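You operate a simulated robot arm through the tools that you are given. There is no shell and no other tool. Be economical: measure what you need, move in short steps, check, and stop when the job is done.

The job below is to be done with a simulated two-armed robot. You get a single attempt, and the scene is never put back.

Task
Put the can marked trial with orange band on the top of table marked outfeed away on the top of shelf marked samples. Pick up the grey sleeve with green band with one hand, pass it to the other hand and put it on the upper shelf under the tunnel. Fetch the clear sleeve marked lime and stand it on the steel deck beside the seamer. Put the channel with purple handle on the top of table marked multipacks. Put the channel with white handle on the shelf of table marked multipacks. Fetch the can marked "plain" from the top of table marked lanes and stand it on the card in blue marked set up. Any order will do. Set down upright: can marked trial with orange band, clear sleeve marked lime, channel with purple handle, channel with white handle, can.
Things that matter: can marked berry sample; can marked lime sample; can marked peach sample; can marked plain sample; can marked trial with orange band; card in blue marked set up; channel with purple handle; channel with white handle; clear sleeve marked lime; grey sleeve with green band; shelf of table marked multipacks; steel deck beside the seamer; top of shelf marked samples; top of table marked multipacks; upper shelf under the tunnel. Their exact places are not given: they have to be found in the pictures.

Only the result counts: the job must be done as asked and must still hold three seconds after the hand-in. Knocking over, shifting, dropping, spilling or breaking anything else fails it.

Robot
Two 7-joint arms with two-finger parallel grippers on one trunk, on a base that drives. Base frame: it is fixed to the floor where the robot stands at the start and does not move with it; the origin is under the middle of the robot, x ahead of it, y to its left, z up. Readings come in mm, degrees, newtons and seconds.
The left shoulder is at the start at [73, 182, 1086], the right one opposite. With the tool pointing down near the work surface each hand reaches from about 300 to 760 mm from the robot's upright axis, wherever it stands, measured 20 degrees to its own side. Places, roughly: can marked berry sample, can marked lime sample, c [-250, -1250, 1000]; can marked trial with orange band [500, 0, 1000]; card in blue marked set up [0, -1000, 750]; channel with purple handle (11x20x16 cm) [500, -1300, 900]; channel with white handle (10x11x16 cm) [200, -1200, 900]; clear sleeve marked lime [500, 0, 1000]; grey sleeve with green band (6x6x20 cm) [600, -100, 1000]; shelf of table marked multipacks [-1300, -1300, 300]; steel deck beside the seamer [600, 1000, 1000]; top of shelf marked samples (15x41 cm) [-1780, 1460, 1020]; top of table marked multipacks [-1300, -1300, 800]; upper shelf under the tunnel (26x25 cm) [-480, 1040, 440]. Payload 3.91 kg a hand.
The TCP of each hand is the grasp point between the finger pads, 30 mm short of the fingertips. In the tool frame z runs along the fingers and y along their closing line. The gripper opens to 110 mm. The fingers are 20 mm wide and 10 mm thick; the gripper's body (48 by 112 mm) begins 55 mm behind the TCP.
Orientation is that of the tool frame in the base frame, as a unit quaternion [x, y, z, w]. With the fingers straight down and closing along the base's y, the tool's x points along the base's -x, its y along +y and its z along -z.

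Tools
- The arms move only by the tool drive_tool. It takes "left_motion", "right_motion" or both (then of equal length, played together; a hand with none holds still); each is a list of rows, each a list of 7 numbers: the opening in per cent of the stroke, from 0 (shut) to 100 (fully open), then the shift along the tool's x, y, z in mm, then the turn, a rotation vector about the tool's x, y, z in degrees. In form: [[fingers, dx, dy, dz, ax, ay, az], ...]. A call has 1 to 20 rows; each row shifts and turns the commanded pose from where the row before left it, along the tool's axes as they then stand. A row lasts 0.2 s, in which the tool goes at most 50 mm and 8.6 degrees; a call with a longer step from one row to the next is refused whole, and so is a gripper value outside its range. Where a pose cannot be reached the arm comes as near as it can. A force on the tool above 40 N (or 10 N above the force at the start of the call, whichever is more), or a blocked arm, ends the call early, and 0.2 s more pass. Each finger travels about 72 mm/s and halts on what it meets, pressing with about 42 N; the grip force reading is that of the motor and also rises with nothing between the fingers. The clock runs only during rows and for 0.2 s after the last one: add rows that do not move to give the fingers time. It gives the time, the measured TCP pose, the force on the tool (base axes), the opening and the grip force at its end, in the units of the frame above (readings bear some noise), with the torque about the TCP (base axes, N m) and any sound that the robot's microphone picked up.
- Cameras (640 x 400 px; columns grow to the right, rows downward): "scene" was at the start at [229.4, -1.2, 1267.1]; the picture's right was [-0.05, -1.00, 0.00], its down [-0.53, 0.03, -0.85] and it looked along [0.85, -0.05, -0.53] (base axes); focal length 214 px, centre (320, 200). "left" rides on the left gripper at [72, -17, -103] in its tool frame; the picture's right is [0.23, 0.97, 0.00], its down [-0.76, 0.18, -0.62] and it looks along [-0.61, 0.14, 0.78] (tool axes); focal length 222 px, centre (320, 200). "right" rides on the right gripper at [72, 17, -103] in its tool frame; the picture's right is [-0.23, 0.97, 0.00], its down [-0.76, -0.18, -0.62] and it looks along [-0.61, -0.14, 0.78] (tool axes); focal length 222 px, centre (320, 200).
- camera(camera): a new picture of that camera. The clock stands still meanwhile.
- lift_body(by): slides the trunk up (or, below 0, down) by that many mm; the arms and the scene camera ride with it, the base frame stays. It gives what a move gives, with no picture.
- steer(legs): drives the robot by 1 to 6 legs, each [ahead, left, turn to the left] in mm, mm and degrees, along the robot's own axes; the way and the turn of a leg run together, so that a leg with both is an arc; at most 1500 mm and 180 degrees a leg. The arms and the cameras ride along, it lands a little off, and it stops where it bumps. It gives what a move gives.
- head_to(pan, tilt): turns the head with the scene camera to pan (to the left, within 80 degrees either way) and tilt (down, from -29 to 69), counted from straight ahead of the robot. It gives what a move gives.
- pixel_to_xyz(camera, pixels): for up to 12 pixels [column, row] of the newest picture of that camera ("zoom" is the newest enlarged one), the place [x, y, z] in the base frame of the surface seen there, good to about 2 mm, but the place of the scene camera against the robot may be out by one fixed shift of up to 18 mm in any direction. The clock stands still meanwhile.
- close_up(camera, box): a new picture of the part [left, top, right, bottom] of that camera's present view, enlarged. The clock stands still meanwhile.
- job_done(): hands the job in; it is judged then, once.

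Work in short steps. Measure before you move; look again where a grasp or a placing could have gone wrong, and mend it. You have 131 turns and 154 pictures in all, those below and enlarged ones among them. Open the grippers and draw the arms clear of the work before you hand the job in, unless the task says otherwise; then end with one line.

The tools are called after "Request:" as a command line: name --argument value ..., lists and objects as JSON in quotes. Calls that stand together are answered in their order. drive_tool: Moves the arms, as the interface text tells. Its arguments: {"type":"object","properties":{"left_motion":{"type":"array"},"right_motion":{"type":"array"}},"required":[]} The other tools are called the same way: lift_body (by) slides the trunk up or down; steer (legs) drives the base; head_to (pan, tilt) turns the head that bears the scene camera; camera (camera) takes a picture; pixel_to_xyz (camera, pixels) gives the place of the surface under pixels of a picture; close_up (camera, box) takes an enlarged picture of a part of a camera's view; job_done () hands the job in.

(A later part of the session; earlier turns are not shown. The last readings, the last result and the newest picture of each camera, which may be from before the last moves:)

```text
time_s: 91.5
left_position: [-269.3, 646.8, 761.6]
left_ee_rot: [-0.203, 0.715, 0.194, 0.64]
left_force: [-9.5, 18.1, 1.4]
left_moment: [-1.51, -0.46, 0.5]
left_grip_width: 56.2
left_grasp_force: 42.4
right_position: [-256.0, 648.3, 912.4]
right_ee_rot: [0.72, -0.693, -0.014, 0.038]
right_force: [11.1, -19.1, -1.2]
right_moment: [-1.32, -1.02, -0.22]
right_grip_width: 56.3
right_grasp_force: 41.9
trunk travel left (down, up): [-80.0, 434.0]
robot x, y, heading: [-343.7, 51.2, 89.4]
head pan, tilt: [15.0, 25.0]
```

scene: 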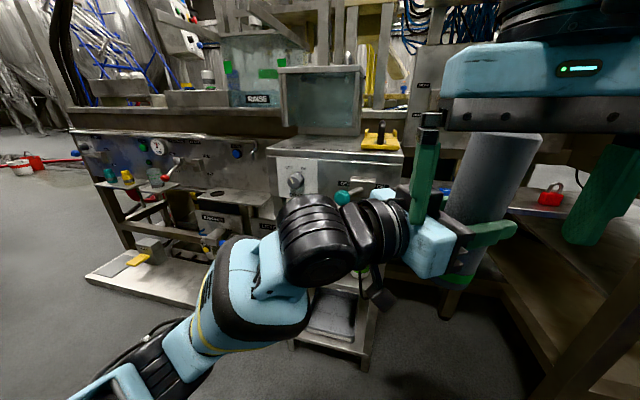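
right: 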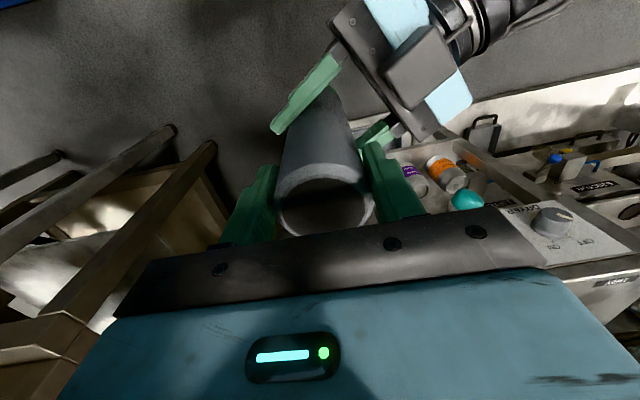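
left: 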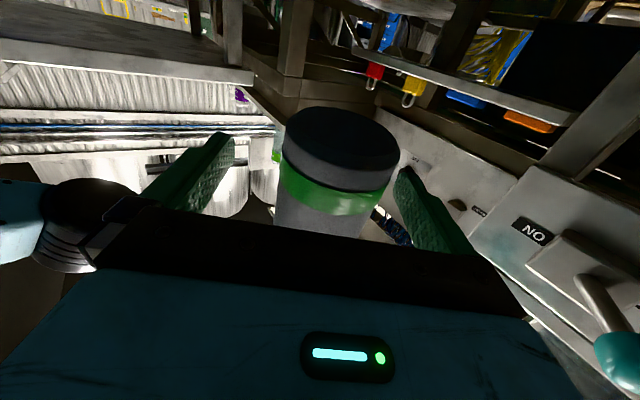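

Both hold. Open the right to 75 %, retreat it backward, then to the right.

Request:
drive_tool --right_motion '[[75, 0, 0, 0, 0, 0, 0], [75, 0, 0, 0, 0, 0, 0], [75, 0, 0, 0, 0, 0, 0], [75, 20, 0, -2, 0, 0, 0], [75, 30, 0, -2, 0, 0, 0], [75, 30, 0, 0, 0, 0, 0], [75, 0, -40, 0, 0, 0, 0], [75, 0, -40, 0, 0, 0, 0], [75, 0, -40, 0, 6, 0, 0], [75, 0, -40, 0, 0, 0, 0]]'

Request:
camera --camera "scene"

Request:
camera --camera "left"

```text
time_s: 93.7
left_position: [-267.3, 646.5, 762.1]
left_ee_rot: [-0.2, 0.716, 0.193, 0.641]
left_force: [0.3, -0.6, -0.1]
left_moment: [-0.01, -0.01, -0.01]
left_grip_width: 56.3
left_grasp_force: 41.8
right_position: [-96.7, 576.9, 899.3]
right_ee_rot: [0.722, -0.692, 0.018, 0.0]
right_force: [0.0, 0.2, 0.5]
right_moment: [0.01, 0.03, 0.02]
right_grip_width: 82.5
right_grasp_force: 0.0
right hand out of reach, approached as far as the arm can: row 10
trunk travel left (down, up): [-80.0, 434.0]
robot x, y, heading: [-349.6, 56.0, 89.6]
head pan, tilt: [15.0, 25.0]
```

```text
92 pictures are left
```

scene: 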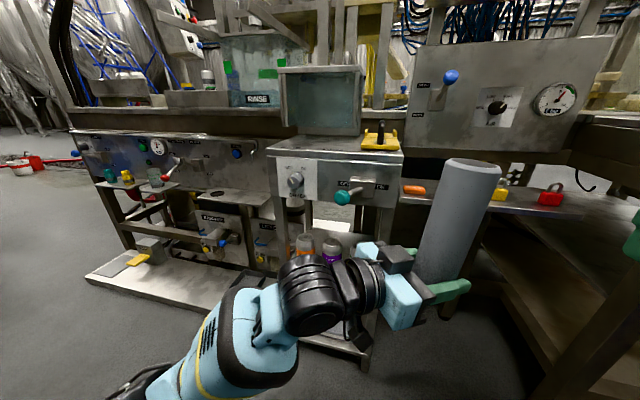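

```text
91 pictures are left
```

left: 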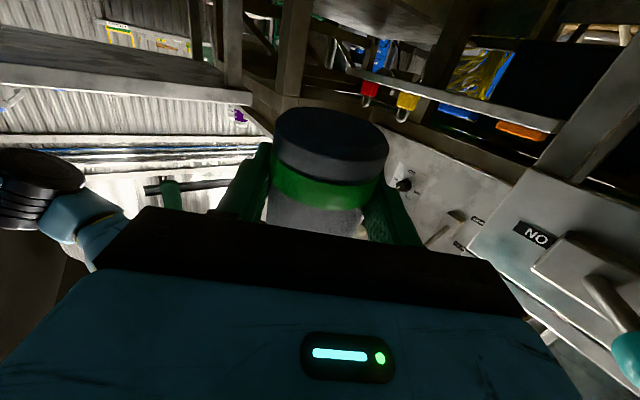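

Left now holds ~35 mm from the green end. Yaw the left hand to point straight ahead, and shift it to the robot's left.

Request:
drive_tool --left_motion '[[30, 0, 0, -30, -8.2, 0, 0], [30, 0, 0, -30, -8.2, 0, 0], [30, 0, 10, -30, -8.2, 0, 0], [30, 0, 20, -30, -8.2, 0, 0], [30, 0, 30, 0, -8.2, 0, 0], [30, 0, 30, 0, -8.2, 0, 0], [30, 0, 30, 0, -8.2, 0, 0], [30, 0, 0, 0, 0, 0, 0]]'

Request:
camera --camera "scene"

```text
time_s: 95.5
left_position: [-462.1, 608.0, 781.8]
left_ee_rot: [-0.484, 0.535, 0.513, 0.466]
left_force: [1.2, -0.4, 0.3]
left_moment: [-0.01, -0.05, 0.05]
left_grip_width: 56.1
left_grasp_force: 41.5
right_position: [-96.8, 578.2, 899.1]
right_ee_rot: [0.722, -0.692, 0.018, -0.001]
right_force: [-0.2, 0.0, 0.0]
right_moment: [0.01, -0.02, 0.02]
right_grip_width: 82.3
right_grasp_force: 0.1
trunk travel left (down, up): [-80.0, 434.0]
robot x, y, heading: [-347.2, 50.2, 89.3]
head pan, tilt: [15.0, 25.0]
```

```text
90 pictures are left
```

scene: 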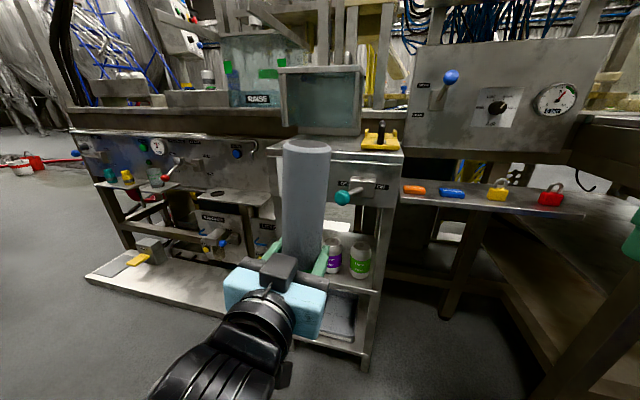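

Pointing straight ahead now. Roll the hand +90° about its axis (long end goes to the right) in free space.

Request:
drive_tool --left_motion '[[30, 0, 0, 0, 0, 0, 8.4], [30, 0, 0, 0, 0, 0, 8.4], [30, 0, 0, 0, 0, 0, 8.4], [30, 0, 0, 0, 0, 0, 8.4], [30, 0, 0, 0, 0, 0, 8.4], [30, 0, 0, 0, 0, 0, 8.4], [30, 0, 0, 0, 0, 0, 8.4], [30, 0, 0, 0, 0, 0, 8.4], [30, 0, 0, 0, 0, 0, 8.4], [30, 0, 0, 0, 0, 0, 8.4], [30, 0, 0, 0, 0, 0, 0]]'

Request:
camera --camera "scene"

```text
time_s: 97.9
left_position: [-462.6, 607.3, 782.3]
left_ee_rot: [-0.001, 0.722, 0.692, 0.003]
left_force: [0.5, 0.1, -0.3]
left_moment: [-0.03, 0.04, -0.02]
left_grip_width: 56.2
left_grasp_force: 41.9
right_position: [-97.0, 577.2, 899.5]
right_ee_rot: [0.722, -0.692, 0.018, 0.001]
right_force: [-0.3, -0.1, -0.1]
right_moment: [0.03, 0.01, 0.02]
right_grip_width: 82.4
right_grasp_force: 0.0
trunk travel left (down, up): [-80.0, 434.0]
robot x, y, heading: [-346.0, 52.9, 89.5]
head pan, tilt: [15.0, 25.0]
```

```text
89 pictures are left
```

scene: 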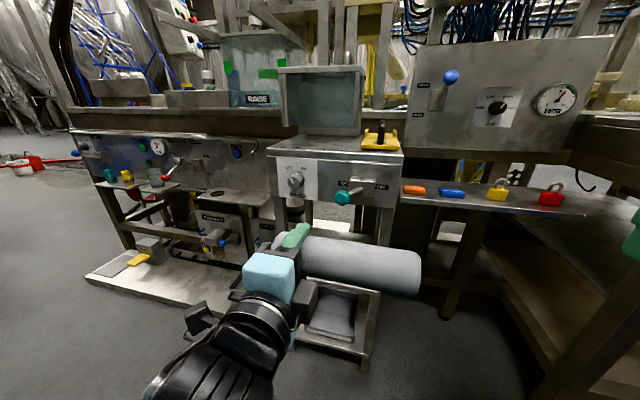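

Horizontal now. Test the further 90° roll here, so that the long end points down with the camera up.

Request:
drive_tool --left_motion '[[30, 0, 0, 0, 0, 0, 8.2], [30, 0, 0, 0, 0, 0, 8.2], [30, 0, 0, 0, 0, 0, 8.2], [30, 0, 0, 0, 0, 0, 8.2], [30, 0, 0, 0, 0, 0, 8.2], [30, 0, 0, 0, 0, 0, 8.2], [30, 0, 0, 0, 0, 0, 8.2], [30, 0, 0, 0, 0, 0, 8.2], [30, 0, 0, 0, 0, 0, 8.2], [30, 0, 0, 0, 0, 0, 8.2], [30, 0, 0, 0, 0, 0, 8], [30, 0, 0, 0, 0, 0, 0]]'

Request:
camera --camera "scene"

Request:
camera --camera "left"

```text
time_s: 100.5
left_position: [-462.3, 607.1, 781.8]
left_ee_rot: [0.51, 0.51, 0.492, -0.488]
left_force: [-0.2, -0.1, -0.1]
left_moment: [0.02, 0.01, -0.01]
left_grip_width: 56.0
left_grasp_force: 42.0
right_position: [-97.1, 576.4, 899.7]
right_ee_rot: [0.722, -0.692, 0.018, 0.0]
right_force: [-0.7, -0.2, 0.0]
right_moment: [0.02, -0.01, 0.01]
right_grip_width: 82.4
right_grasp_force: 0.0
trunk travel left (down, up): [-80.0, 434.0]
robot x, y, heading: [-346.9, 54.2, 89.4]
head pan, tilt: [15.0, 25.0]
```

```text
88 pictures are left
```

scene: 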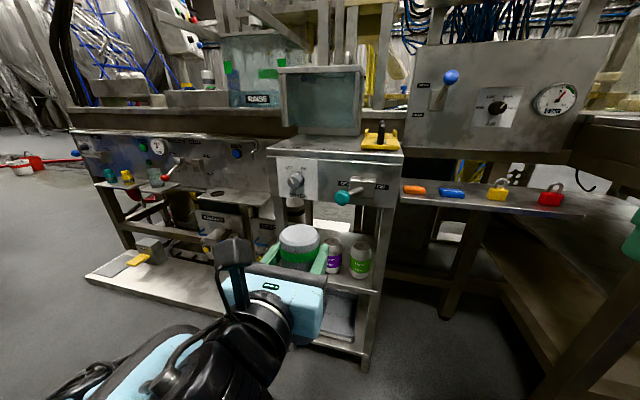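

```text
87 pictures are left
```

left: 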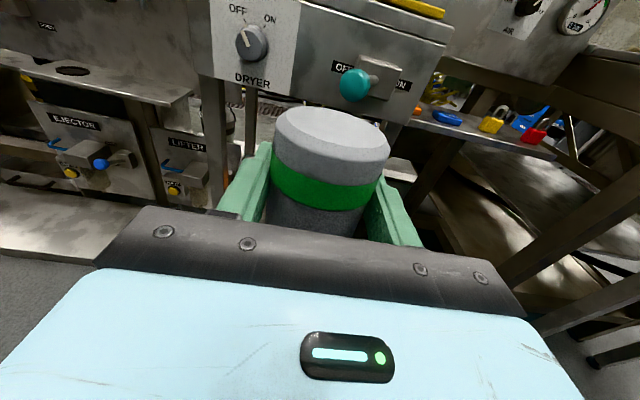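

Feasible. Measure the cabinet with the left (unshifted) camera: box face lower edge, lever ball, sides.

Request:
pixel_to_xyz --camera "left" --pixels '[[205, 70], [250, 90], [398, 118], [355, 85], [230, 60], [213, 130], [290, 100], [440, 60], [340, 115], [300, 120]]'

Request:
pixel_to_xyz --camera "scene" --pixels '[[282, 200], [305, 205], [380, 205], [342, 198], [295, 165], [334, 240], [361, 242], [386, 200], [300, 228], [310, 230]]'

```text
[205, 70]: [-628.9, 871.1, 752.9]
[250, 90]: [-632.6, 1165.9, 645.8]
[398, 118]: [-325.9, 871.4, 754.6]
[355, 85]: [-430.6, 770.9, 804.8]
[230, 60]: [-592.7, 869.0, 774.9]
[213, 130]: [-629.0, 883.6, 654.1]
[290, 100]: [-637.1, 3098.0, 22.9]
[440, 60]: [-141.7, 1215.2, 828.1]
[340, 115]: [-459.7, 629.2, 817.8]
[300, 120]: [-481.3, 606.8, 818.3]
```

```text
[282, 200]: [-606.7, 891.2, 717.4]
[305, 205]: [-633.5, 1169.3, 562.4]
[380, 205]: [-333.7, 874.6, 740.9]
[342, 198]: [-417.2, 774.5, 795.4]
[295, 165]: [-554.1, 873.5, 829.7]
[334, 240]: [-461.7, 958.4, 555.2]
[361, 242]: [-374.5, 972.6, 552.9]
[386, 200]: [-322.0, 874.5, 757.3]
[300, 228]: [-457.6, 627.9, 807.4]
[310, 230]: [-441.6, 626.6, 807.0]
```

Opening between front legs is x≈−618…−329, underside ≈750, cans top 564. Check how high the camera block stands above the hand in the scene picture at (235,241).

Request:
pixel_to_xyz --camera "scene" --pixels '[[228, 241], [245, 241], [235, 262], [240, 280], [265, 275], [300, 290], [270, 312], [225, 300], [318, 335], [245, 345], [200, 370], [290, 330]]'

Request:
close_up --camera "scene" --box '[130, 200, 360, 400]'

```text
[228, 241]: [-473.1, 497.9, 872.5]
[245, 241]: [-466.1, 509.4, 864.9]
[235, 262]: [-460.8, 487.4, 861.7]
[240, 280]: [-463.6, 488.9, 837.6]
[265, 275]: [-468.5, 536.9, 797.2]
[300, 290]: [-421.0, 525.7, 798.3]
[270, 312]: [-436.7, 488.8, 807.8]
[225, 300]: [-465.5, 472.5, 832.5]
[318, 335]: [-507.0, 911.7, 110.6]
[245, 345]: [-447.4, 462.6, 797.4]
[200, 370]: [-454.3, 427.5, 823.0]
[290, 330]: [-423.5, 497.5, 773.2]
```

```text
2.00 times, centred on (245, 300) of scene
```

zoom: 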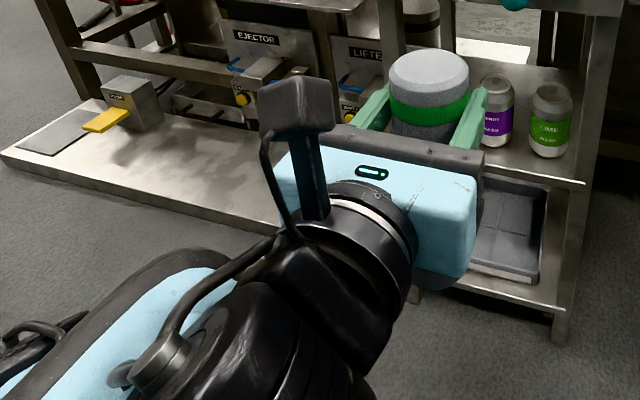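

Plan: re-lay the sleeve horizontally, lower to ~655 and enter over the cans, then roll upright behind them. Roll back −90°, and pull the right hand back a little.

Request:
drive_tool --left_motion '[[30, 0, 0, 0, 0, 0, -8.2], [30, 0, 0, 0, 0, 0, -8.2], [30, 0, 0, 0, 0, 0, -8.2], [30, 0, 0, 0, 0, 0, -8.2], [30, 0, 0, 0, 0, 0, -8.2], [30, 0, 0, 0, 0, 0, -8.2], [30, 0, 0, 0, 0, 0, -8.2], [30, 0, 0, 0, 0, 0, -8.2], [30, 0, 0, 0, 0, 0, -8.2], [30, 0, 0, 0, 0, 0, -8.2], [30, 0, 0, 0, 0, 0, -8], [30, 0, 0, 0, 0, 0, 0]]' --right_motion '[[75, 20, 0, 0, 0, 0, 0], [75, 20, 0, 0, 0, 0, 0], [75, 15, 0, 0, 0, 0, 0], [75, 0, 0, 0, 0, 0, 0], [75, 0, 0, 0, 0, 0, 0], [75, 0, 0, 0, 0, 0, 0], [75, 0, 0, 0, 0, 0, 0], [75, 0, 0, 0, 0, 0, 0], [75, 0, 0, 0, 0, 0, 0], [75, 0, 0, 0, 0, 0, 0], [75, 0, 0, 0, 0, 0, 0], [75, 0, 0, 0, 0, 0, 0]]'

Request:
lift_body --by -80

Request:
steer --legs '[[150, 45, 0]]'

Request:
head_to --pan 12 --tilt 25

Request:
camera --camera "scene"

```text
time_s: 103.1
left_position: [-461.9, 607.7, 782.4]
left_ee_rot: [-0.002, 0.721, 0.693, 0.004]
left_force: [-0.4, 0.3, -0.7]
left_moment: [-0.02, 0.01, -0.02]
left_grip_width: 56.3
left_grasp_force: 42.0
right_position: [-99.0, 525.4, 892.4]
right_ee_rot: [0.722, -0.692, 0.018, 0.002]
right_force: [1.0, -0.3, 0.7]
right_moment: [-0.01, -0.02, 0.02]
right_grip_width: 82.6
right_grasp_force: 0.1
right hand out of reach, approached as far as the arm can: row 1, 2
trunk travel left (down, up): [-80.0, 434.0]
robot x, y, heading: [-345.1, 58.1, 89.3]
head pan, tilt: [15.0, 25.0]
```

```text
time_s: 104.3
left_position: [-461.3, 615.6, 712.9]
left_ee_rot: [-0.002, 0.724, 0.69, 0.003]
left_force: [-0.2, 0.1, -1.3]
left_moment: [0.01, 0.03, 0.0]
left_grip_width: 56.2
left_grasp_force: 42.3
right_position: [-98.6, 522.2, 813.5]
right_ee_rot: [0.722, -0.692, 0.019, 0.0]
right_force: [-0.5, -0.2, 0.5]
right_moment: [0.02, -0.04, 0.03]
right_grip_width: 82.8
right_grasp_force: 0.0
trunk travel left (down, up): [0.0, 514.0]
robot x, y, heading: [-345.8, 50.6, 89.6]
head pan, tilt: [15.0, 25.0]
```

```text
time_s: 105.7
left_position: [-504.2, 764.0, 712.4]
left_ee_rot: [-0.001, 0.724, 0.69, 0.003]
left_force: [0.7, -0.3, -0.7]
left_moment: [0.0, 0.01, 0.02]
left_grip_width: 56.2
left_grasp_force: 42.1
right_position: [-142.3, 673.4, 813.2]
right_ee_rot: [0.721, -0.692, 0.019, 0.0]
right_force: [-0.2, -0.2, 0.7]
right_moment: [-0.02, 0.04, 0.01]
right_grip_width: 82.3
right_grasp_force: 0.0
trunk travel left (down, up): [0.0, 514.0]
robot x, y, heading: [-389.5, 199.7, 89.5]
head pan, tilt: [15.0, 25.0]
```

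```text
time_s: 106.3
left_position: [-504.1, 765.8, 712.6]
left_ee_rot: [-0.002, 0.724, 0.689, 0.002]
left_force: [-0.1, 0.2, 0.5]
left_moment: [0.0, 0.02, -0.01]
left_grip_width: 55.9
left_grasp_force: 41.8
right_position: [-142.3, 673.2, 815.1]
right_ee_rot: [0.721, -0.692, 0.019, 0.001]
right_force: [-0.4, 0.0, -0.9]
right_moment: [-0.02, 0.01, 0.0]
right_grip_width: 82.4
right_grasp_force: 0.0
trunk travel left (down, up): [0.0, 514.0]
robot x, y, heading: [-388.4, 201.5, 89.6]
head pan, tilt: [12.0, 25.0]
```

```text
85 pictures are left
```

scene: 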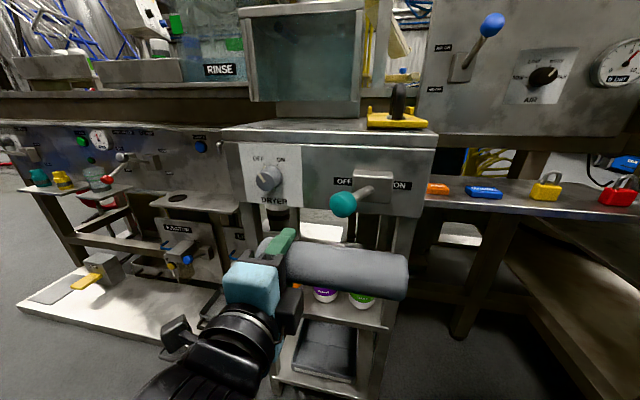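

Lower the left hand to z≈655 in front of the cabinet.

Request:
drive_tool --left_motion '[[30, 2, -19, 0, 0, 0, 0], [30, 2, -19, 0, 0, 0, 0], [30, 0, -19, 0, 0, 0, 0], [30, 0, 0, 0, 0, 0, 0]]'

Request:
camera --camera "left"

Request:
camera --camera "scene"

```text
time_s: 107.3
left_position: [-507.6, 762.5, 654.9]
left_ee_rot: [-0.002, 0.724, 0.69, 0.003]
left_force: [-0.9, 0.0, -0.8]
left_moment: [-0.01, -0.01, 0.0]
left_grip_width: 56.1
left_grasp_force: 42.0
right_position: [-141.5, 671.2, 815.8]
right_ee_rot: [0.721, -0.692, 0.018, 0.0]
right_force: [-0.5, 0.4, 0.3]
right_moment: [0.0, -0.01, 0.0]
right_grip_width: 82.5
right_grasp_force: 0.1
trunk travel left (down, up): [0.0, 514.0]
robot x, y, heading: [-392.3, 199.9, 89.5]
head pan, tilt: [12.0, 25.0]
```

```text
84 pictures are left
```

left: 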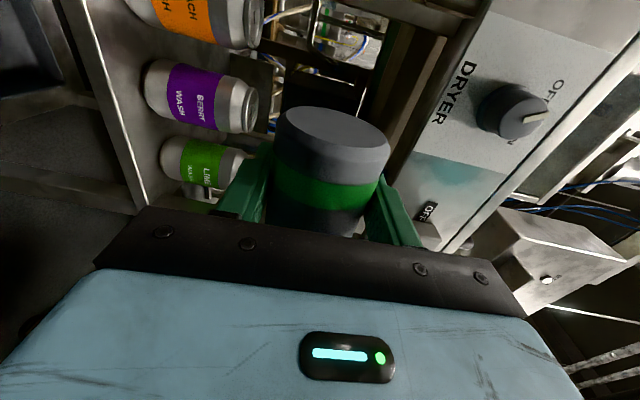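

```text
83 pictures are left
```

scene: 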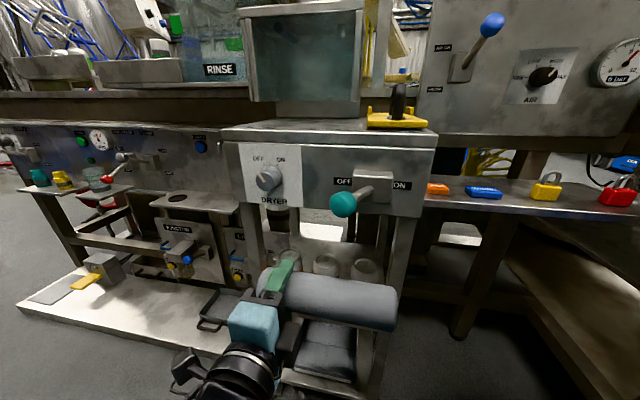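

Measure the can tops and shelf edges with the left camera for the entry.

Request:
pixel_to_xyz --camera "left" --pixels '[[250, 105], [252, 18], [236, 165], [205, 70], [240, 135], [110, 120], [455, 70], [405, 165], [225, 62], [350, 80], [266, 40]]'

Request:
pixel_to_xyz --camera "scene" --pixels '[[394, 290], [390, 320], [400, 255], [388, 350], [326, 262], [366, 268], [248, 250], [280, 300]]'

```text
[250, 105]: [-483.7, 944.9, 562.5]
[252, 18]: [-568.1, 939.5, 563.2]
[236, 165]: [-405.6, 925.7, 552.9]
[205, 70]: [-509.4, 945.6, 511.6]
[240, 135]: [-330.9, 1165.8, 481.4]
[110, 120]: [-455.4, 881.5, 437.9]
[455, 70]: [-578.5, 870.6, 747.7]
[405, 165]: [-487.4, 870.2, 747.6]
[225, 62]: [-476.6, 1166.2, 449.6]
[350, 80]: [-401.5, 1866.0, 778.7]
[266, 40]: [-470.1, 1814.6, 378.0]
```

```text
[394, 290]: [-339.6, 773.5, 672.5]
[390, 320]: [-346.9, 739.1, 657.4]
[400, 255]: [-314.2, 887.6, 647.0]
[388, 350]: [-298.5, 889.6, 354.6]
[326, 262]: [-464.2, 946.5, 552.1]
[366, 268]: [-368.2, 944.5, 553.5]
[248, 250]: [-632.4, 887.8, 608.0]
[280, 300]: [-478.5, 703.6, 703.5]
```

Underside 748, shelf 450, can tops 563; sleeve end is ~14 mm inside the right leg. Drive ahead 150.

Request:
steer --legs '[[150, 0, 0]]'

Request:
camera --camera "scene"

```text
time_s: 108.7
left_position: [-507.4, 915.1, 657.4]
left_ee_rot: [-0.002, 0.724, 0.69, 0.003]
left_force: [-0.3, -0.2, -0.2]
left_moment: [-0.01, 0.0, 0.01]
left_grip_width: 56.1
left_grasp_force: 41.8
right_position: [-140.4, 823.8, 814.0]
right_ee_rot: [0.722, -0.692, 0.019, 0.0]
right_force: [-0.8, 0.5, 0.3]
right_moment: [0.02, -0.01, 0.0]
right_grip_width: 82.4
right_grasp_force: 0.2
trunk travel left (down, up): [0.0, 514.0]
robot x, y, heading: [-389.9, 353.6, 89.4]
head pan, tilt: [12.0, 25.0]
```

```text
82 pictures are left
```

scene: 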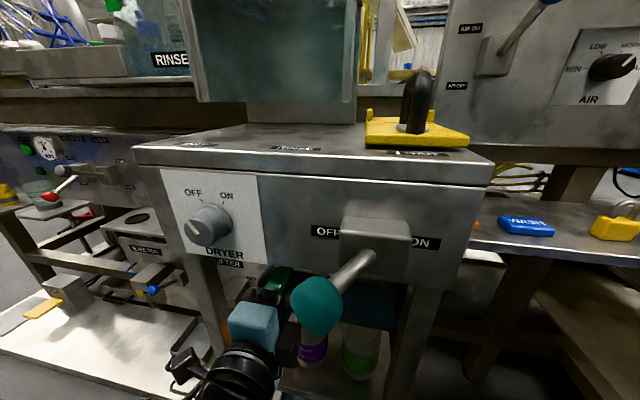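

Sleeve has passed the legs. Advance the arm 160 mm over the cans, easing 12 mm to the right for the camera.

Request:
drive_tool --left_motion '[[30, 0, 0.5, 20, 0, 0, 0], [30, -4, 1, 20, 0, 0, 0], [30, -4, 1, 20, 0, 0, 0], [30, -4, 1, 20, 0, 0, 0], [30, 0, 1, 20, 0, 0, 0], [30, 0, 1, 20, 0, 0, 0], [30, 0, 1, 20, 0, 0, 0], [30, 0, 1, 20, 0, 0, 0], [30, 0, 0, 0, 0, 0, 0]]'

Request:
camera --camera "left"

Request:
camera --camera "scene"

```text
time_s: 110.7
left_position: [-495.3, 1076.4, 656.0]
left_ee_rot: [-0.002, 0.725, 0.689, 0.003]
left_force: [-0.4, 0.2, 0.0]
left_moment: [0.02, 0.01, 0.0]
left_grip_width: 56.2
left_grasp_force: 42.5
right_position: [-139.7, 823.3, 814.8]
right_ee_rot: [0.721, -0.693, 0.019, 0.0]
right_force: [-0.5, -0.2, -0.2]
right_moment: [0.01, -0.02, 0.0]
right_grip_width: 82.5
right_grasp_force: 0.0
trunk travel left (down, up): [0.0, 514.0]
robot x, y, heading: [-389.2, 351.2, 89.5]
head pan, tilt: [12.0, 25.0]
```

```text
81 pictures are left
```

left: 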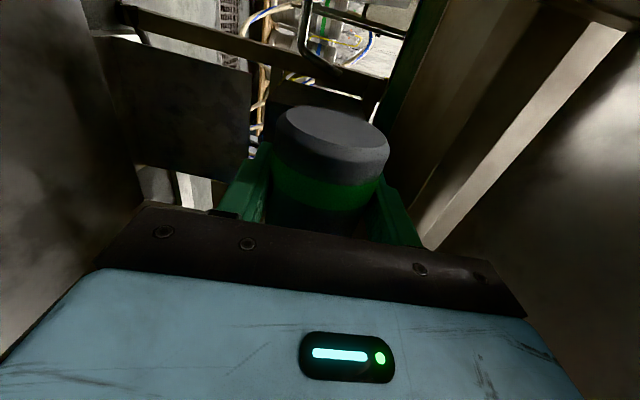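

```text
80 pictures are left
```

scene: 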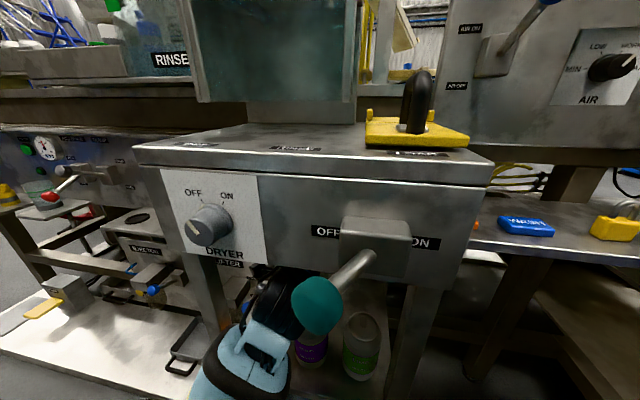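

In place behind the cans at (−495,1076). Lower to 630 and roll +90° to stand the sleeve.

Request:
drive_tool --left_motion '[[30, 0, -13, 0, 0, 0, 0], [30, 0, -13, 0, 0, 0, 0], [30, 0, 0, 0, 0, 0, 8.2], [30, 0, 0, 0, 0, 0, 8.2], [30, 0, 0, 0, 0, 0, 8.2], [30, 0, 0, 0, 0, 0, 8.2], [30, 0, 0, 0, 0, 0, 8.2], [30, 0, 0, 0, 0, 0, 8.2], [30, 0, 0, 0, 0, 0, 8.2], [30, 0, 0, 0, 0, 0, 8.2], [30, 0, 0, 0, 0, 0, 8.2], [30, 0, 0, 0, 0, 0, 8.2], [30, 0, 0, 0, 0, 0, 8], [30, 0, 0, 0, 0, 0, 0]]'

Request:
camera --camera "left"

Request:
camera --camera "scene"

```text
time_s: 113.7
left_position: [-493.6, 1071.5, 628.1]
left_ee_rot: [0.513, 0.513, 0.489, -0.485]
left_force: [1.0, -1.7, 0.2]
left_moment: [0.01, -0.02, 0.04]
left_grip_width: 56.1
left_grasp_force: 42.1
right_position: [-139.6, 822.5, 815.5]
right_ee_rot: [0.721, -0.693, 0.019, 0.0]
right_force: [-0.2, -1.0, -0.3]
right_moment: [0.01, -0.01, -0.02]
right_grip_width: 82.3
right_grasp_force: 0.1
trunk travel left (down, up): [0.0, 514.0]
robot x, y, heading: [-392.8, 349.5, 89.3]
head pan, tilt: [12.0, 25.0]
```

```text
79 pictures are left
```

left: 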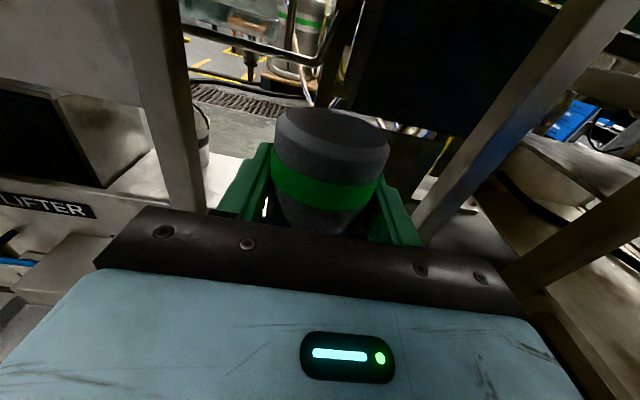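

```text
78 pictures are left
```

scene: 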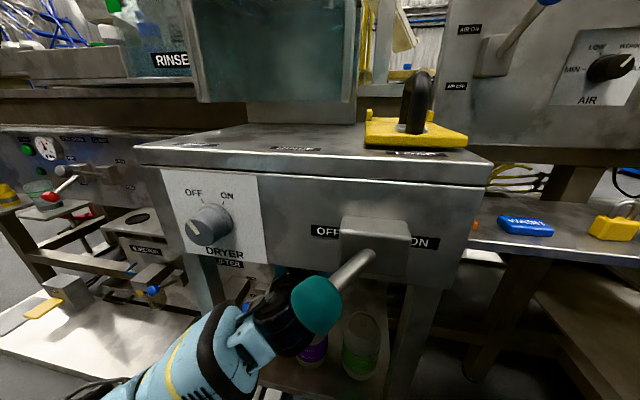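

Upright now. Lower gently until it touches the shelf.

Request:
drive_tool --left_motion '[[30, -4, 0, 0, 0, 0, 0], [30, -4, 0, 0, 0, 0, 0], [30, -3, 0, 0, 0, 0, 0], [30, -3, 0, 0, 0, 0, 0], [30, 0, 0, 0, 0, 0, 0]]'

```text
time_s: 114.9
left_position: [-496.4, 1072.8, 614.6]
left_ee_rot: [0.511, 0.514, 0.489, -0.486]
left_force: [0.0, -0.2, -0.2]
left_moment: [0.01, 0.01, -0.02]
left_grip_width: 56.2
left_grasp_force: 41.9
right_position: [-140.6, 823.8, 814.4]
right_ee_rot: [0.721, -0.693, 0.019, 0.0]
right_force: [0.7, 0.3, 0.0]
right_moment: [-0.01, 0.0, 0.02]
right_grip_width: 82.5
right_grasp_force: 0.0
trunk travel left (down, up): [0.0, 514.0]
robot x, y, heading: [-390.6, 352.7, 89.6]
head pan, tilt: [12.0, 25.0]
```

No contact yet; continue in 2 mm steps.

Request:
drive_tool --left_motion '[[30, -2, 0, 0, 0, 0, 0], [30, -2, 0, 0, 0, 0, 0], [30, -2, 0, 0, 0, 0, 0], [30, 0, 0, 0, 0, 0, 0]]'

```text
time_s: 115.9
left_position: [-494.5, 1072.1, 614.9]
left_ee_rot: [0.508, 0.511, 0.492, -0.488]
left_force: [-2.4, 1.2, 24.3]
left_moment: [0.71, 0.35, 0.01]
left_grip_width: 56.1
left_grasp_force: 41.7
right_position: [-140.4, 821.5, 815.3]
right_ee_rot: [0.721, -0.692, 0.019, -0.001]
right_force: [0.5, 0.2, 0.6]
right_moment: [0.0, 0.01, 0.01]
right_grip_width: 82.4
right_grasp_force: 0.1
trunk travel left (down, up): [0.0, 514.0]
robot x, y, heading: [-388.1, 352.9, 89.3]
head pan, tilt: [12.0, 25.0]
```

Standing on the shelf (24 N). Ease, open, rise 16 mm and withdraw backward.

Request:
drive_tool --left_motion '[[30, 2, 0, 0, 0, 0, 0], [60, 0, 0, 0, 0, 0, 0], [100, 0, 0, 0, 0, 0, 0], [100, 0, 0, 0, 0, 0, 0], [100, 0, 0, 0, 0, 0, 0], [100, 8, 0, 0, 0, 0, 0], [100, 8, 0, 0, 0, 0, 0], [100, 0, 0, -15, 0, 0, 0], [100, 0, 0, -20, 0, 0, 0], [100, 0, 0, -25, 0, 0, 0], [100, 0, 0, -25, 0, 0, 0], [100, 0, 0, -25, 0, 0, 0], [100, 0, 0, -25, 0, 0, 0], [100, 0, 0, -25, 0, 0, 0], [100, 0, 0, 0, 0, 0, 0]]'

Request:
camera --camera "left"

```text
time_s: 119.1
left_position: [-495.0, 912.1, 633.7]
left_ee_rot: [0.511, 0.513, 0.49, -0.486]
left_force: [-0.7, -0.6, -0.3]
left_moment: [-0.01, 0.0, 0.01]
left_grip_width: 110.0
left_grasp_force: 0.1
right_position: [-140.6, 824.0, 814.6]
right_ee_rot: [0.721, -0.693, 0.019, 0.0]
right_force: [0.4, 0.0, -0.6]
right_moment: [0.0, 0.03, 0.03]
right_grip_width: 82.4
right_grasp_force: 0.1
trunk travel left (down, up): [0.0, 514.0]
robot x, y, heading: [-386.0, 352.4, 89.6]
head pan, tilt: [12.0, 25.0]
```

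```text
77 pictures are left
```

left: 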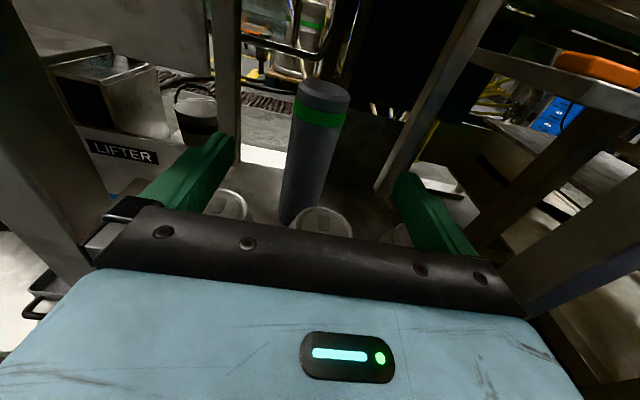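

Grey sleeve stands behind the cans. Back out, raise the trunk and restore the left hand's attitude.

Request:
steer --legs '[[-350, 0, 0]]'

Request:
lift_body --by 350

Request:
drive_tool --left_motion '[[100, 0, 0, 0, 0, 0, -8.5], [100, 0, 0, 0, 0, 0, -8.5], [100, 0, 0, 0, 0, 0, -8.5], [100, 0, 0, 0, 0, 0, -8.5], [100, 0, 0, 0, 0, 0, -8.5], [100, 0, 0, 0, 0, 0, -8.5], [100, 0, 0, 0, 0, 0, -8.5], [100, 0, 0, 0, 0, 0, -8.5], [100, 0, 0, 0, 0, 0, -8.5], [100, 0, 0, 0, 0, 0, -8.5], [100, 0, 0, 0, 0, 0, -8.5], [100, 0, 0, 0, 0, 0, -8.5], [100, 0, 0, 0, 0, 0, -8.5], [100, 0, 0, 0, 0, 0, -8.5], [100, 0, 0, 0, 0, 0, -8.5], [100, 0, 0, 0, 0, 0, -8.5], [100, 0, 0, 0, 0, 0, -8.5], [100, 0, 0, 0, 0, 0, -8.5], [100, 0, 0, 0, 0, 0, -8.5], [100, 0, 0, 0, 0, 0, -8.5]]'

Request:
drive_tool --left_motion '[[100, 0, 0, 0, 0, 8.1, 0], [100, 0, 0, 0, 0, 8.1, 0], [100, 0, 0, 0, 0, 8.1, 0], [100, 0, 0, 0, 0, 8.1, 0], [100, 0, 0, 0, 0, 8.1, 0], [100, 0, 0, 0, 0, 8.1, 0], [100, 0, 0, 0, 0, 8.1, 0], [100, 0, 0, 0, 0, 8.1, 0], [100, 0, 0, 0, 0, 8.1, 0], [100, 0, 0, 0, 0, 8.1, 0], [100, 0, 0, 0, 0, 6, 0], [100, 0, 0, -50, 0, 0, 0], [100, 0, 0, -50, 0, 0, 0], [100, 0, 0, 0, 0, 0, 0]]'

Request:
camera --camera "scene"

```text
time_s: 121.4
left_position: [-499.4, 560.6, 634.2]
left_ee_rot: [0.51, 0.514, 0.489, -0.486]
left_force: [0.6, 0.2, 0.1]
left_moment: [-0.01, 0.04, -0.01]
left_grip_width: 110.1
left_grasp_force: 0.0
right_position: [-143.5, 473.0, 815.9]
right_ee_rot: [0.722, -0.691, 0.019, 0.0]
right_force: [0.1, -1.0, 0.0]
right_moment: [0.02, 0.02, 0.0]
right_grip_width: 82.6
right_grasp_force: 0.0
trunk travel left (down, up): [0.0, 514.0]
robot x, y, heading: [-394.2, 2.7, 89.5]
head pan, tilt: [12.0, 25.0]
```

```text
time_s: 124.8
left_position: [-498.4, 561.5, 985.1]
left_ee_rot: [0.51, 0.514, 0.489, -0.486]
left_force: [1.3, 0.7, 0.6]
left_moment: [-0.03, 0.0, 0.02]
left_grip_width: 109.8
left_grasp_force: 0.1
right_position: [-144.5, 473.4, 1166.5]
right_ee_rot: [0.721, -0.692, 0.019, -0.002]
right_force: [0.0, 0.2, -0.4]
right_moment: [0.03, -0.03, -0.03]
right_grip_width: 82.6
right_grasp_force: 0.1
trunk travel left (down, up): [-350.0, 164.0]
robot x, y, heading: [-394.0, -0.7, 89.4]
head pan, tilt: [12.0, 25.0]
```

```text
time_s: 128.9
left_position: [-528.8, 567.0, 976.3]
left_ee_rot: [-0.39, 0.598, 0.598, 0.364]
left_force: [-0.6, 0.1, -1.0]
left_moment: [0.0, -0.01, -0.03]
left_grip_width: 109.9
left_grasp_force: 0.1
right_position: [-144.5, 473.1, 1165.1]
right_ee_rot: [0.722, -0.691, 0.02, 0.0]
right_force: [-0.2, 0.2, -0.5]
right_moment: [-0.02, 0.01, 0.0]
right_grip_width: 82.5
right_grasp_force: 0.1
trunk travel left (down, up): [-350.0, 164.0]
robot x, y, heading: [-394.3, -1.4, 89.6]
head pan, tilt: [12.0, 25.0]
stopped in row 20 (left hand): the arm was blocked; the commanded pose is now the measured one
```

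```text
time_s: 129.7
left_position: [-560.6, 568.5, 962.0]
left_ee_rot: [-0.468, 0.66, 0.552, 0.202]
left_force: [-0.4, 0.6, -0.5]
left_moment: [0.03, 0.01, 0.0]
left_grip_width: 110.4
left_grasp_force: 0.1
right_position: [-144.3, 473.2, 1164.7]
right_ee_rot: [0.723, -0.691, 0.019, 0.0]
right_force: [0.9, 1.4, 0.2]
right_moment: [0.0, -0.02, -0.01]
right_grip_width: 82.4
right_grasp_force: 0.1
trunk travel left (down, up): [-350.0, 164.0]
robot x, y, heading: [-389.7, 2.5, 89.7]
head pan, tilt: [12.0, 25.0]
stopped in row 3 (left hand): the arm was blocked; the commanded pose is now the measured one
```

```text
76 pictures are left
```

scene: 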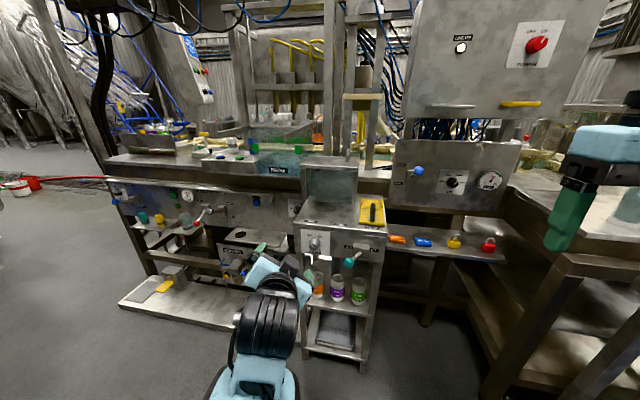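

The left arm is cramped; lift it up and forward, then turn it to the tool-down attitude (rotation ≈74° about (0.41,0.88,−0.23)).

Request:
drive_tool --left_motion '[[100, -35, 20, 2, 0, 0, 0], [100, -35, 20, 2, 0, 0, 0], [100, -35, 20, 2, 0, 0, 0], [100, -35, 20, 2, 0, 0, 0], [100, 0, 0, 0, 3.38, 7.29, -1.86], [100, 0, 0, 0, 3.38, 7.29, -1.86], [100, 0, 0, 0, 3.38, 7.29, -1.86], [100, 0, 0, 0, 3.38, 7.29, -1.86], [100, 0, 0, 0, 3.38, 7.29, -1.86], [100, 0, 0, 0, 3.38, 7.29, -1.86], [100, 0, 0, 0, 3.38, 7.29, -1.86], [100, 0, 0, 0, 3.38, 7.29, -1.86], [100, 0, 0, 0, 3.38, 7.29, -1.86], [100, 0, 0, 0, 0, 0, 0]]'

```text
time_s: 132.7
left_position: [-574.0, 680.9, 1099.7]
left_ee_rot: [0.707, -0.707, 0.001, -0.001]
left_force: [-0.9, 0.4, 0.1]
left_moment: [-0.01, -0.02, 0.02]
left_grip_width: 110.2
left_grasp_force: 0.0
left hand out of reach, approached as far as the arm can: row 8, 9, 10, 11
right_position: [-145.3, 472.8, 1164.4]
right_ee_rot: [0.723, -0.691, 0.019, 0.0]
right_force: [0.6, -0.1, 0.2]
right_moment: [-0.01, 0.03, 0.0]
right_grip_width: 82.4
right_grasp_force: 0.1
trunk travel left (down, up): [-350.0, 164.0]
robot x, y, heading: [-392.7, 1.8, 89.6]
head pan, tilt: [12.0, 25.0]
```

Left hand restored. Pull it in, then turn right and return to the outfeed table for the trial can.

Request:
drive_tool --left_motion '[[100, 45, 0, 0, 0, 0, 0], [100, 45, 0, 0, 0, 0, 0], [100, 45, 0, 0, 0, 0, 0], [100, 45, 0, 0, 0, 0, 0], [100, 0, 0, 0, 0, 0, 0]]'

Request:
steer --legs '[[0, 0, -89.6], [380, 0, 0]]'

Request:
camera --camera "left"

```text
time_s: 133.8
left_position: [-575.4, 679.8, 1100.8]
left_ee_rot: [0.708, -0.706, 0.001, 0.0]
left_force: [-0.2, -0.3, 0.5]
left_moment: [-0.01, 0.03, -0.01]
left_grip_width: 110.1
left_grasp_force: 0.2
left hand out of reach, approached as far as the arm can: row 1, 2, 3, 4
right_position: [-144.3, 473.1, 1164.1]
right_ee_rot: [0.722, -0.692, 0.019, 0.0]
right_force: [-0.5, 0.6, 1.2]
right_moment: [0.03, 0.0, 0.02]
right_grip_width: 82.4
right_grasp_force: 0.1
trunk travel left (down, up): [-350.0, 164.0]
robot x, y, heading: [-396.3, 2.8, 89.6]
head pan, tilt: [12.0, 25.0]
```

```text
time_s: 140.1
left_position: [672.3, 180.5, 1100.8]
left_ee_rot: [0.0, 1.0, -0.001, -0.001]
left_force: [1.3, 0.2, 0.3]
left_moment: [-0.03, 0.0, 0.03]
left_grip_width: 110.0
left_grasp_force: 0.0
right_position: [462.9, -251.4, 1166.0]
right_ee_rot: [-0.021, 1.0, -0.013, -0.013]
right_force: [1.1, -0.3, 0.0]
right_moment: [-0.03, -0.03, 0.03]
right_grip_width: 82.4
right_grasp_force: 0.0
trunk travel left (down, up): [-350.0, 164.0]
robot x, y, heading: [-6.3, -5.1, -0.5]
head pan, tilt: [12.0, 25.0]
```

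```text
75 pictures are left
```

left: 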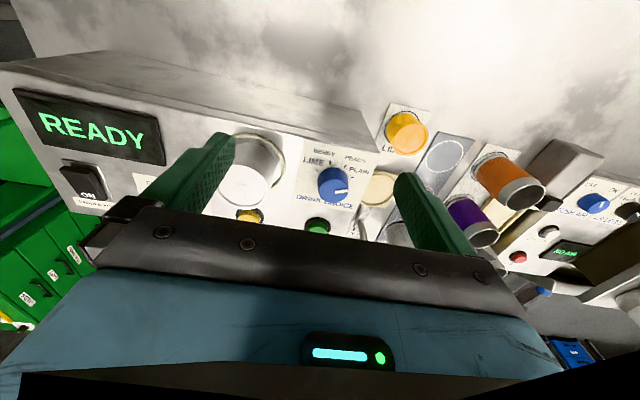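

The left arm will not come back in this posture; try moving it outward-left and up instead.

Request:
drive_tool --left_motion '[[100, 0, 40, -20, 0, 0, 0], [100, 0, 40, -20, 0, 0, 0], [100, 30, 30, -10, 0, 0, 0], [100, 40, 0, 0, 0, 0, 0], [100, 40, 0, 0, 0, 0, 0], [100, 40, 0, 0, 0, 0, 0], [100, 0, 0, 0, 0, 0, 0]]'

Request:
head_to --pan 20 --tilt 35

Request:
camera --camera "scene"

```text
time_s: 141.7
left_position: [651.7, 291.5, 1158.0]
left_ee_rot: [0.0, 1.0, -0.001, -0.002]
left_force: [-0.4, -0.8, -0.3]
left_moment: [-0.03, 0.0, 0.0]
left_grip_width: 110.1
left_grasp_force: 0.1
left hand out of reach, approached as far as the arm can: row 2, 3, 4, 5, 6
right_position: [463.3, -249.4, 1164.6]
right_ee_rot: [-0.02, 1.0, -0.013, -0.013]
right_force: [0.1, 0.6, -0.1]
right_moment: [0.01, -0.01, -0.01]
right_grip_width: 82.4
right_grasp_force: 0.0
trunk travel left (down, up): [-350.0, 164.0]
robot x, y, heading: [-9.4, -5.1, -0.5]
head pan, tilt: [12.0, 25.0]
```

```text
time_s: 142.4
left_position: [651.6, 292.6, 1156.9]
left_ee_rot: [0.0, 1.0, 0.0, -0.002]
left_force: [0.2, -0.5, -0.9]
left_moment: [0.0, 0.02, -0.01]
left_grip_width: 109.9
left_grasp_force: 0.0
right_position: [463.4, -250.6, 1163.8]
right_ee_rot: [-0.021, 1.0, -0.013, -0.014]
right_force: [0.7, -0.2, -0.5]
right_moment: [0.04, 0.0, -0.01]
right_grip_width: 82.5
right_grasp_force: 0.1
trunk travel left (down, up): [-350.0, 164.0]
robot x, y, heading: [-7.3, -2.8, -0.6]
head pan, tilt: [20.0, 35.0]
```

```text
74 pictures are left
```

scene: 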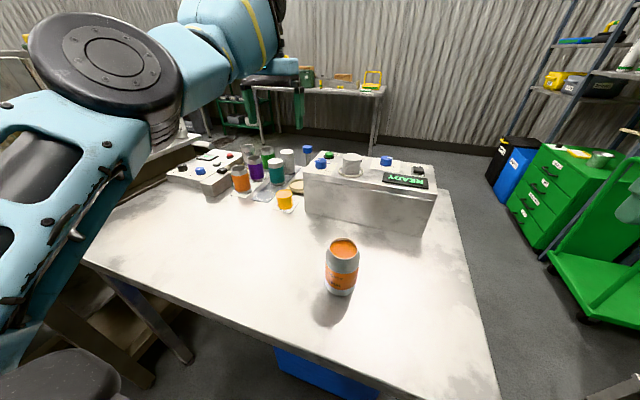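

Elbow-up but safe. I use the right hand for the trial can: strafe left 165 and bring the right hand above it.

Request:
steer --legs '[[0, 165, 0.5]]'

Request:
drive_tool --right_motion '[[100, -10, 40, 0, -1.5, -1.5, 2.4], [100, -10, 40, 0, 0, 0, 0], [100, 0, 40, 0, 0, 0, 0], [100, 0, 30, 0, 0, 0, 0], [100, 0, 0, 30, 0, 0, 0], [100, 0, 0, 30, 0, 0, 0], [100, 0, 0, 0, 0, 0, 0]]'

Request:
camera --camera "right"

```text
time_s: 144.6
left_position: [649.0, 467.9, 1157.6]
left_ee_rot: [-0.005, 1.0, 0.0, -0.001]
left_force: [0.6, -1.1, 0.2]
left_moment: [0.02, -0.01, -0.02]
left_grip_width: 109.9
left_grasp_force: 0.1
right_position: [465.3, -76.7, 1164.2]
right_ee_rot: [-0.026, 0.999, -0.013, -0.014]
right_force: [0.7, 0.2, -0.4]
right_moment: [0.0, 0.01, -0.01]
right_grip_width: 82.3
right_grasp_force: 0.0
trunk travel left (down, up): [-350.0, 164.0]
robot x, y, heading: [-6.1, 164.8, 0.0]
head pan, tilt: [20.0, 35.0]
```

```text
time_s: 146.2
left_position: [649.1, 468.2, 1157.4]
left_ee_rot: [-0.006, 1.0, -0.001, -0.001]
left_force: [-0.5, 0.8, 0.4]
left_moment: [0.02, -0.04, 0.0]
left_grip_width: 110.1
left_grasp_force: 0.1
right_position: [484.4, 72.8, 1103.0]
right_ee_rot: [-0.005, 1.0, -0.001, 0.001]
right_force: [0.5, 1.0, 0.2]
right_moment: [0.0, 0.0, 0.02]
right_grip_width: 110.1
right_grasp_force: 0.1
trunk travel left (down, up): [-350.0, 164.0]
robot x, y, heading: [-6.6, 167.3, -0.0]
head pan, tilt: [20.0, 35.0]
```

```text
73 pictures are left
```

right: 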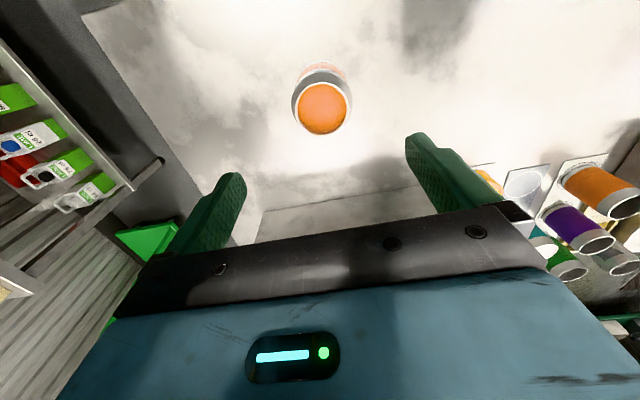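

Can top centre at (322,108) → (481,77). Descend to z 925, grip and lift.

Request:
drive_tool --right_motion '[[100, 4, 4, 30, 0, 0, 0], [100, 0, 0, 38, 0, 0, 0], [100, 0, 0, 38, 0, 0, 0], [100, 0, 0, 38, 0, 0, 0], [100, 0, 0, 34, 0, 0, 0], [100, 0, 0, 0, 0, 0, 0], [35, 0, 0, 0, 0, 0, 0], [35, 0, 0, 0, 0, 0, 0], [35, 0, 0, 0, 0, 0, 0], [35, 0, 0, 0, 0, 0, 0], [35, 0, 0, -10, 0, 0, 0], [35, 0, 0, -40, 0, 0, 0], [35, 0, 0, -40, 0, 0, 0], [35, 0, 0, -40, 0, 0, 0], [35, 0, 0, -40, 0, 0, 0], [35, 0, 0, -40, 0, 0, 0], [35, 0, 0, -40, 0, 0, 0], [35, 0, 0, 0, 0, 0, 0]]'

Request:
camera --camera "right"

```text
time_s: 149.9
left_position: [649.2, 467.7, 1157.2]
left_ee_rot: [-0.005, 1.0, -0.001, -0.002]
left_force: [0.5, 0.3, 0.2]
left_moment: [0.01, -0.01, 0.01]
left_grip_width: 110.1
left_grasp_force: 0.1
right_position: [481.9, 77.1, 1175.6]
right_ee_rot: [-0.004, 1.0, -0.001, -0.001]
right_force: [0.0, -0.4, -4.2]
right_moment: [0.0, 0.04, 0.03]
right_grip_width: 65.3
right_grasp_force: 42.2
trunk travel left (down, up): [-350.0, 164.0]
robot x, y, heading: [-8.9, 169.5, -0.0]
head pan, tilt: [20.0, 35.0]
```

```text
72 pictures are left
```

right: 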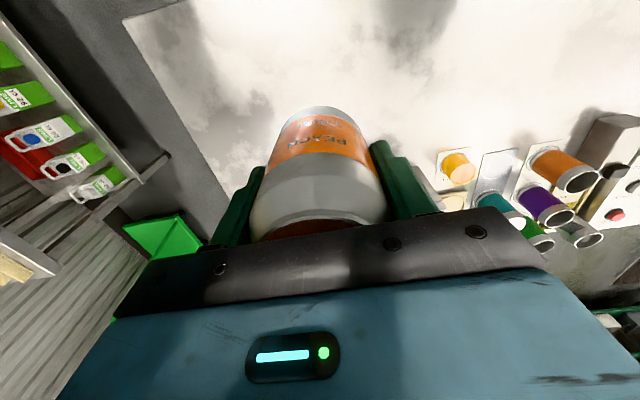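

Trial can held (base 65 mm below TCP). Back up and turn toward the samples shelf, then look.

Request:
steer --legs '[[-450, 0, 0], [0, 0, 136]]'

Request:
head_to --pan 5 --tilt 20

Request:
camera --camera "scene"

```text
time_s: 158.2
left_position: [-1130.3, 431.0, 1158.0]
left_ee_rot: [0.922, -0.388, 0.002, -0.001]
left_force: [0.2, -0.3, -0.1]
left_moment: [-0.02, 0.0, 0.0]
left_grip_width: 110.1
left_grasp_force: 0.0
right_position: [-733.6, 580.5, 1175.9]
right_ee_rot: [0.922, -0.388, 0.001, 0.0]
right_force: [0.4, -0.2, -2.4]
right_moment: [0.0, -0.02, -0.02]
right_grip_width: 65.2
right_grasp_force: 42.1
trunk travel left (down, up): [-350.0, 164.0]
robot x, y, heading: [-466.1, 169.5, 133.9]
head pan, tilt: [20.0, 35.0]
```

```text
time_s: 159.0
left_position: [-1132.3, 431.8, 1157.1]
left_ee_rot: [0.922, -0.388, 0.002, 0.0]
left_force: [-1.5, -0.3, 0.0]
left_moment: [0.01, -0.02, -0.03]
left_grip_width: 109.8
left_grasp_force: 0.0
right_position: [-732.9, 580.6, 1176.0]
right_ee_rot: [0.922, -0.387, 0.001, -0.001]
right_force: [0.5, -0.4, -2.8]
right_moment: [0.01, -0.04, 0.0]
right_grip_width: 65.5
right_grasp_force: 41.6
trunk travel left (down, up): [-350.0, 164.0]
robot x, y, heading: [-459.6, 166.1, 134.1]
head pan, tilt: [5.0, 20.0]
```

```text
71 pictures are left
```

scene: 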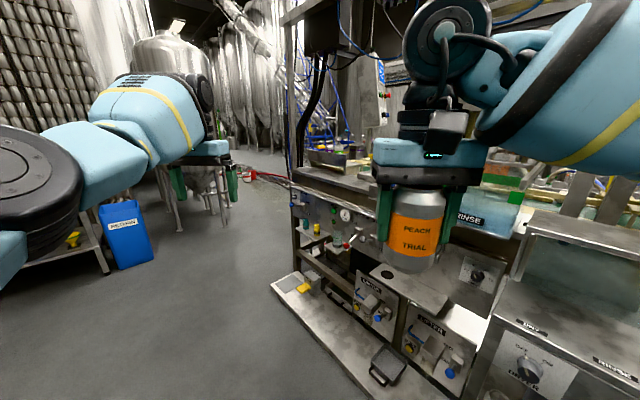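

Look closer at the centre, where the samples shelf should be, and measure.

Request:
close_up --camera "scene" --box '[240, 90, 400, 210]'

Request:
pixel_to_xyz --camera "scene" --pixels '[[320, 155], [345, 165], [365, 170], [335, 180], [300, 180], [285, 285], [245, 180], [200, 215], [125, 265], [180, 165], [250, 250], [310, 145]]'

```text
3.33 times, centred on (320, 150) of scene
```

zoom: 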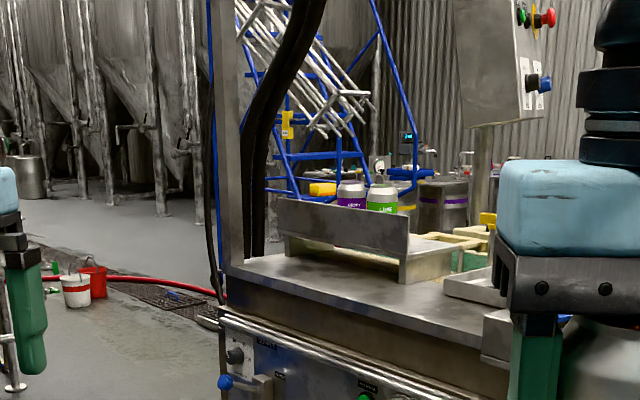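

```text
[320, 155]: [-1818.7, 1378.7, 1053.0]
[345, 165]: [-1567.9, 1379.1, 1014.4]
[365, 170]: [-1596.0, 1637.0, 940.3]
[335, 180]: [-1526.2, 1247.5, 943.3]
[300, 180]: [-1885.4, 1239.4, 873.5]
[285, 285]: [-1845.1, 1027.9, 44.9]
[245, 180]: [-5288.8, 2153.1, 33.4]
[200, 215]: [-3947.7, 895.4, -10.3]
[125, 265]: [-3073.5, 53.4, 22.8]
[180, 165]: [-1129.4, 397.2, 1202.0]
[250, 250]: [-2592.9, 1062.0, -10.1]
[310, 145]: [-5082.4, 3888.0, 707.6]
```

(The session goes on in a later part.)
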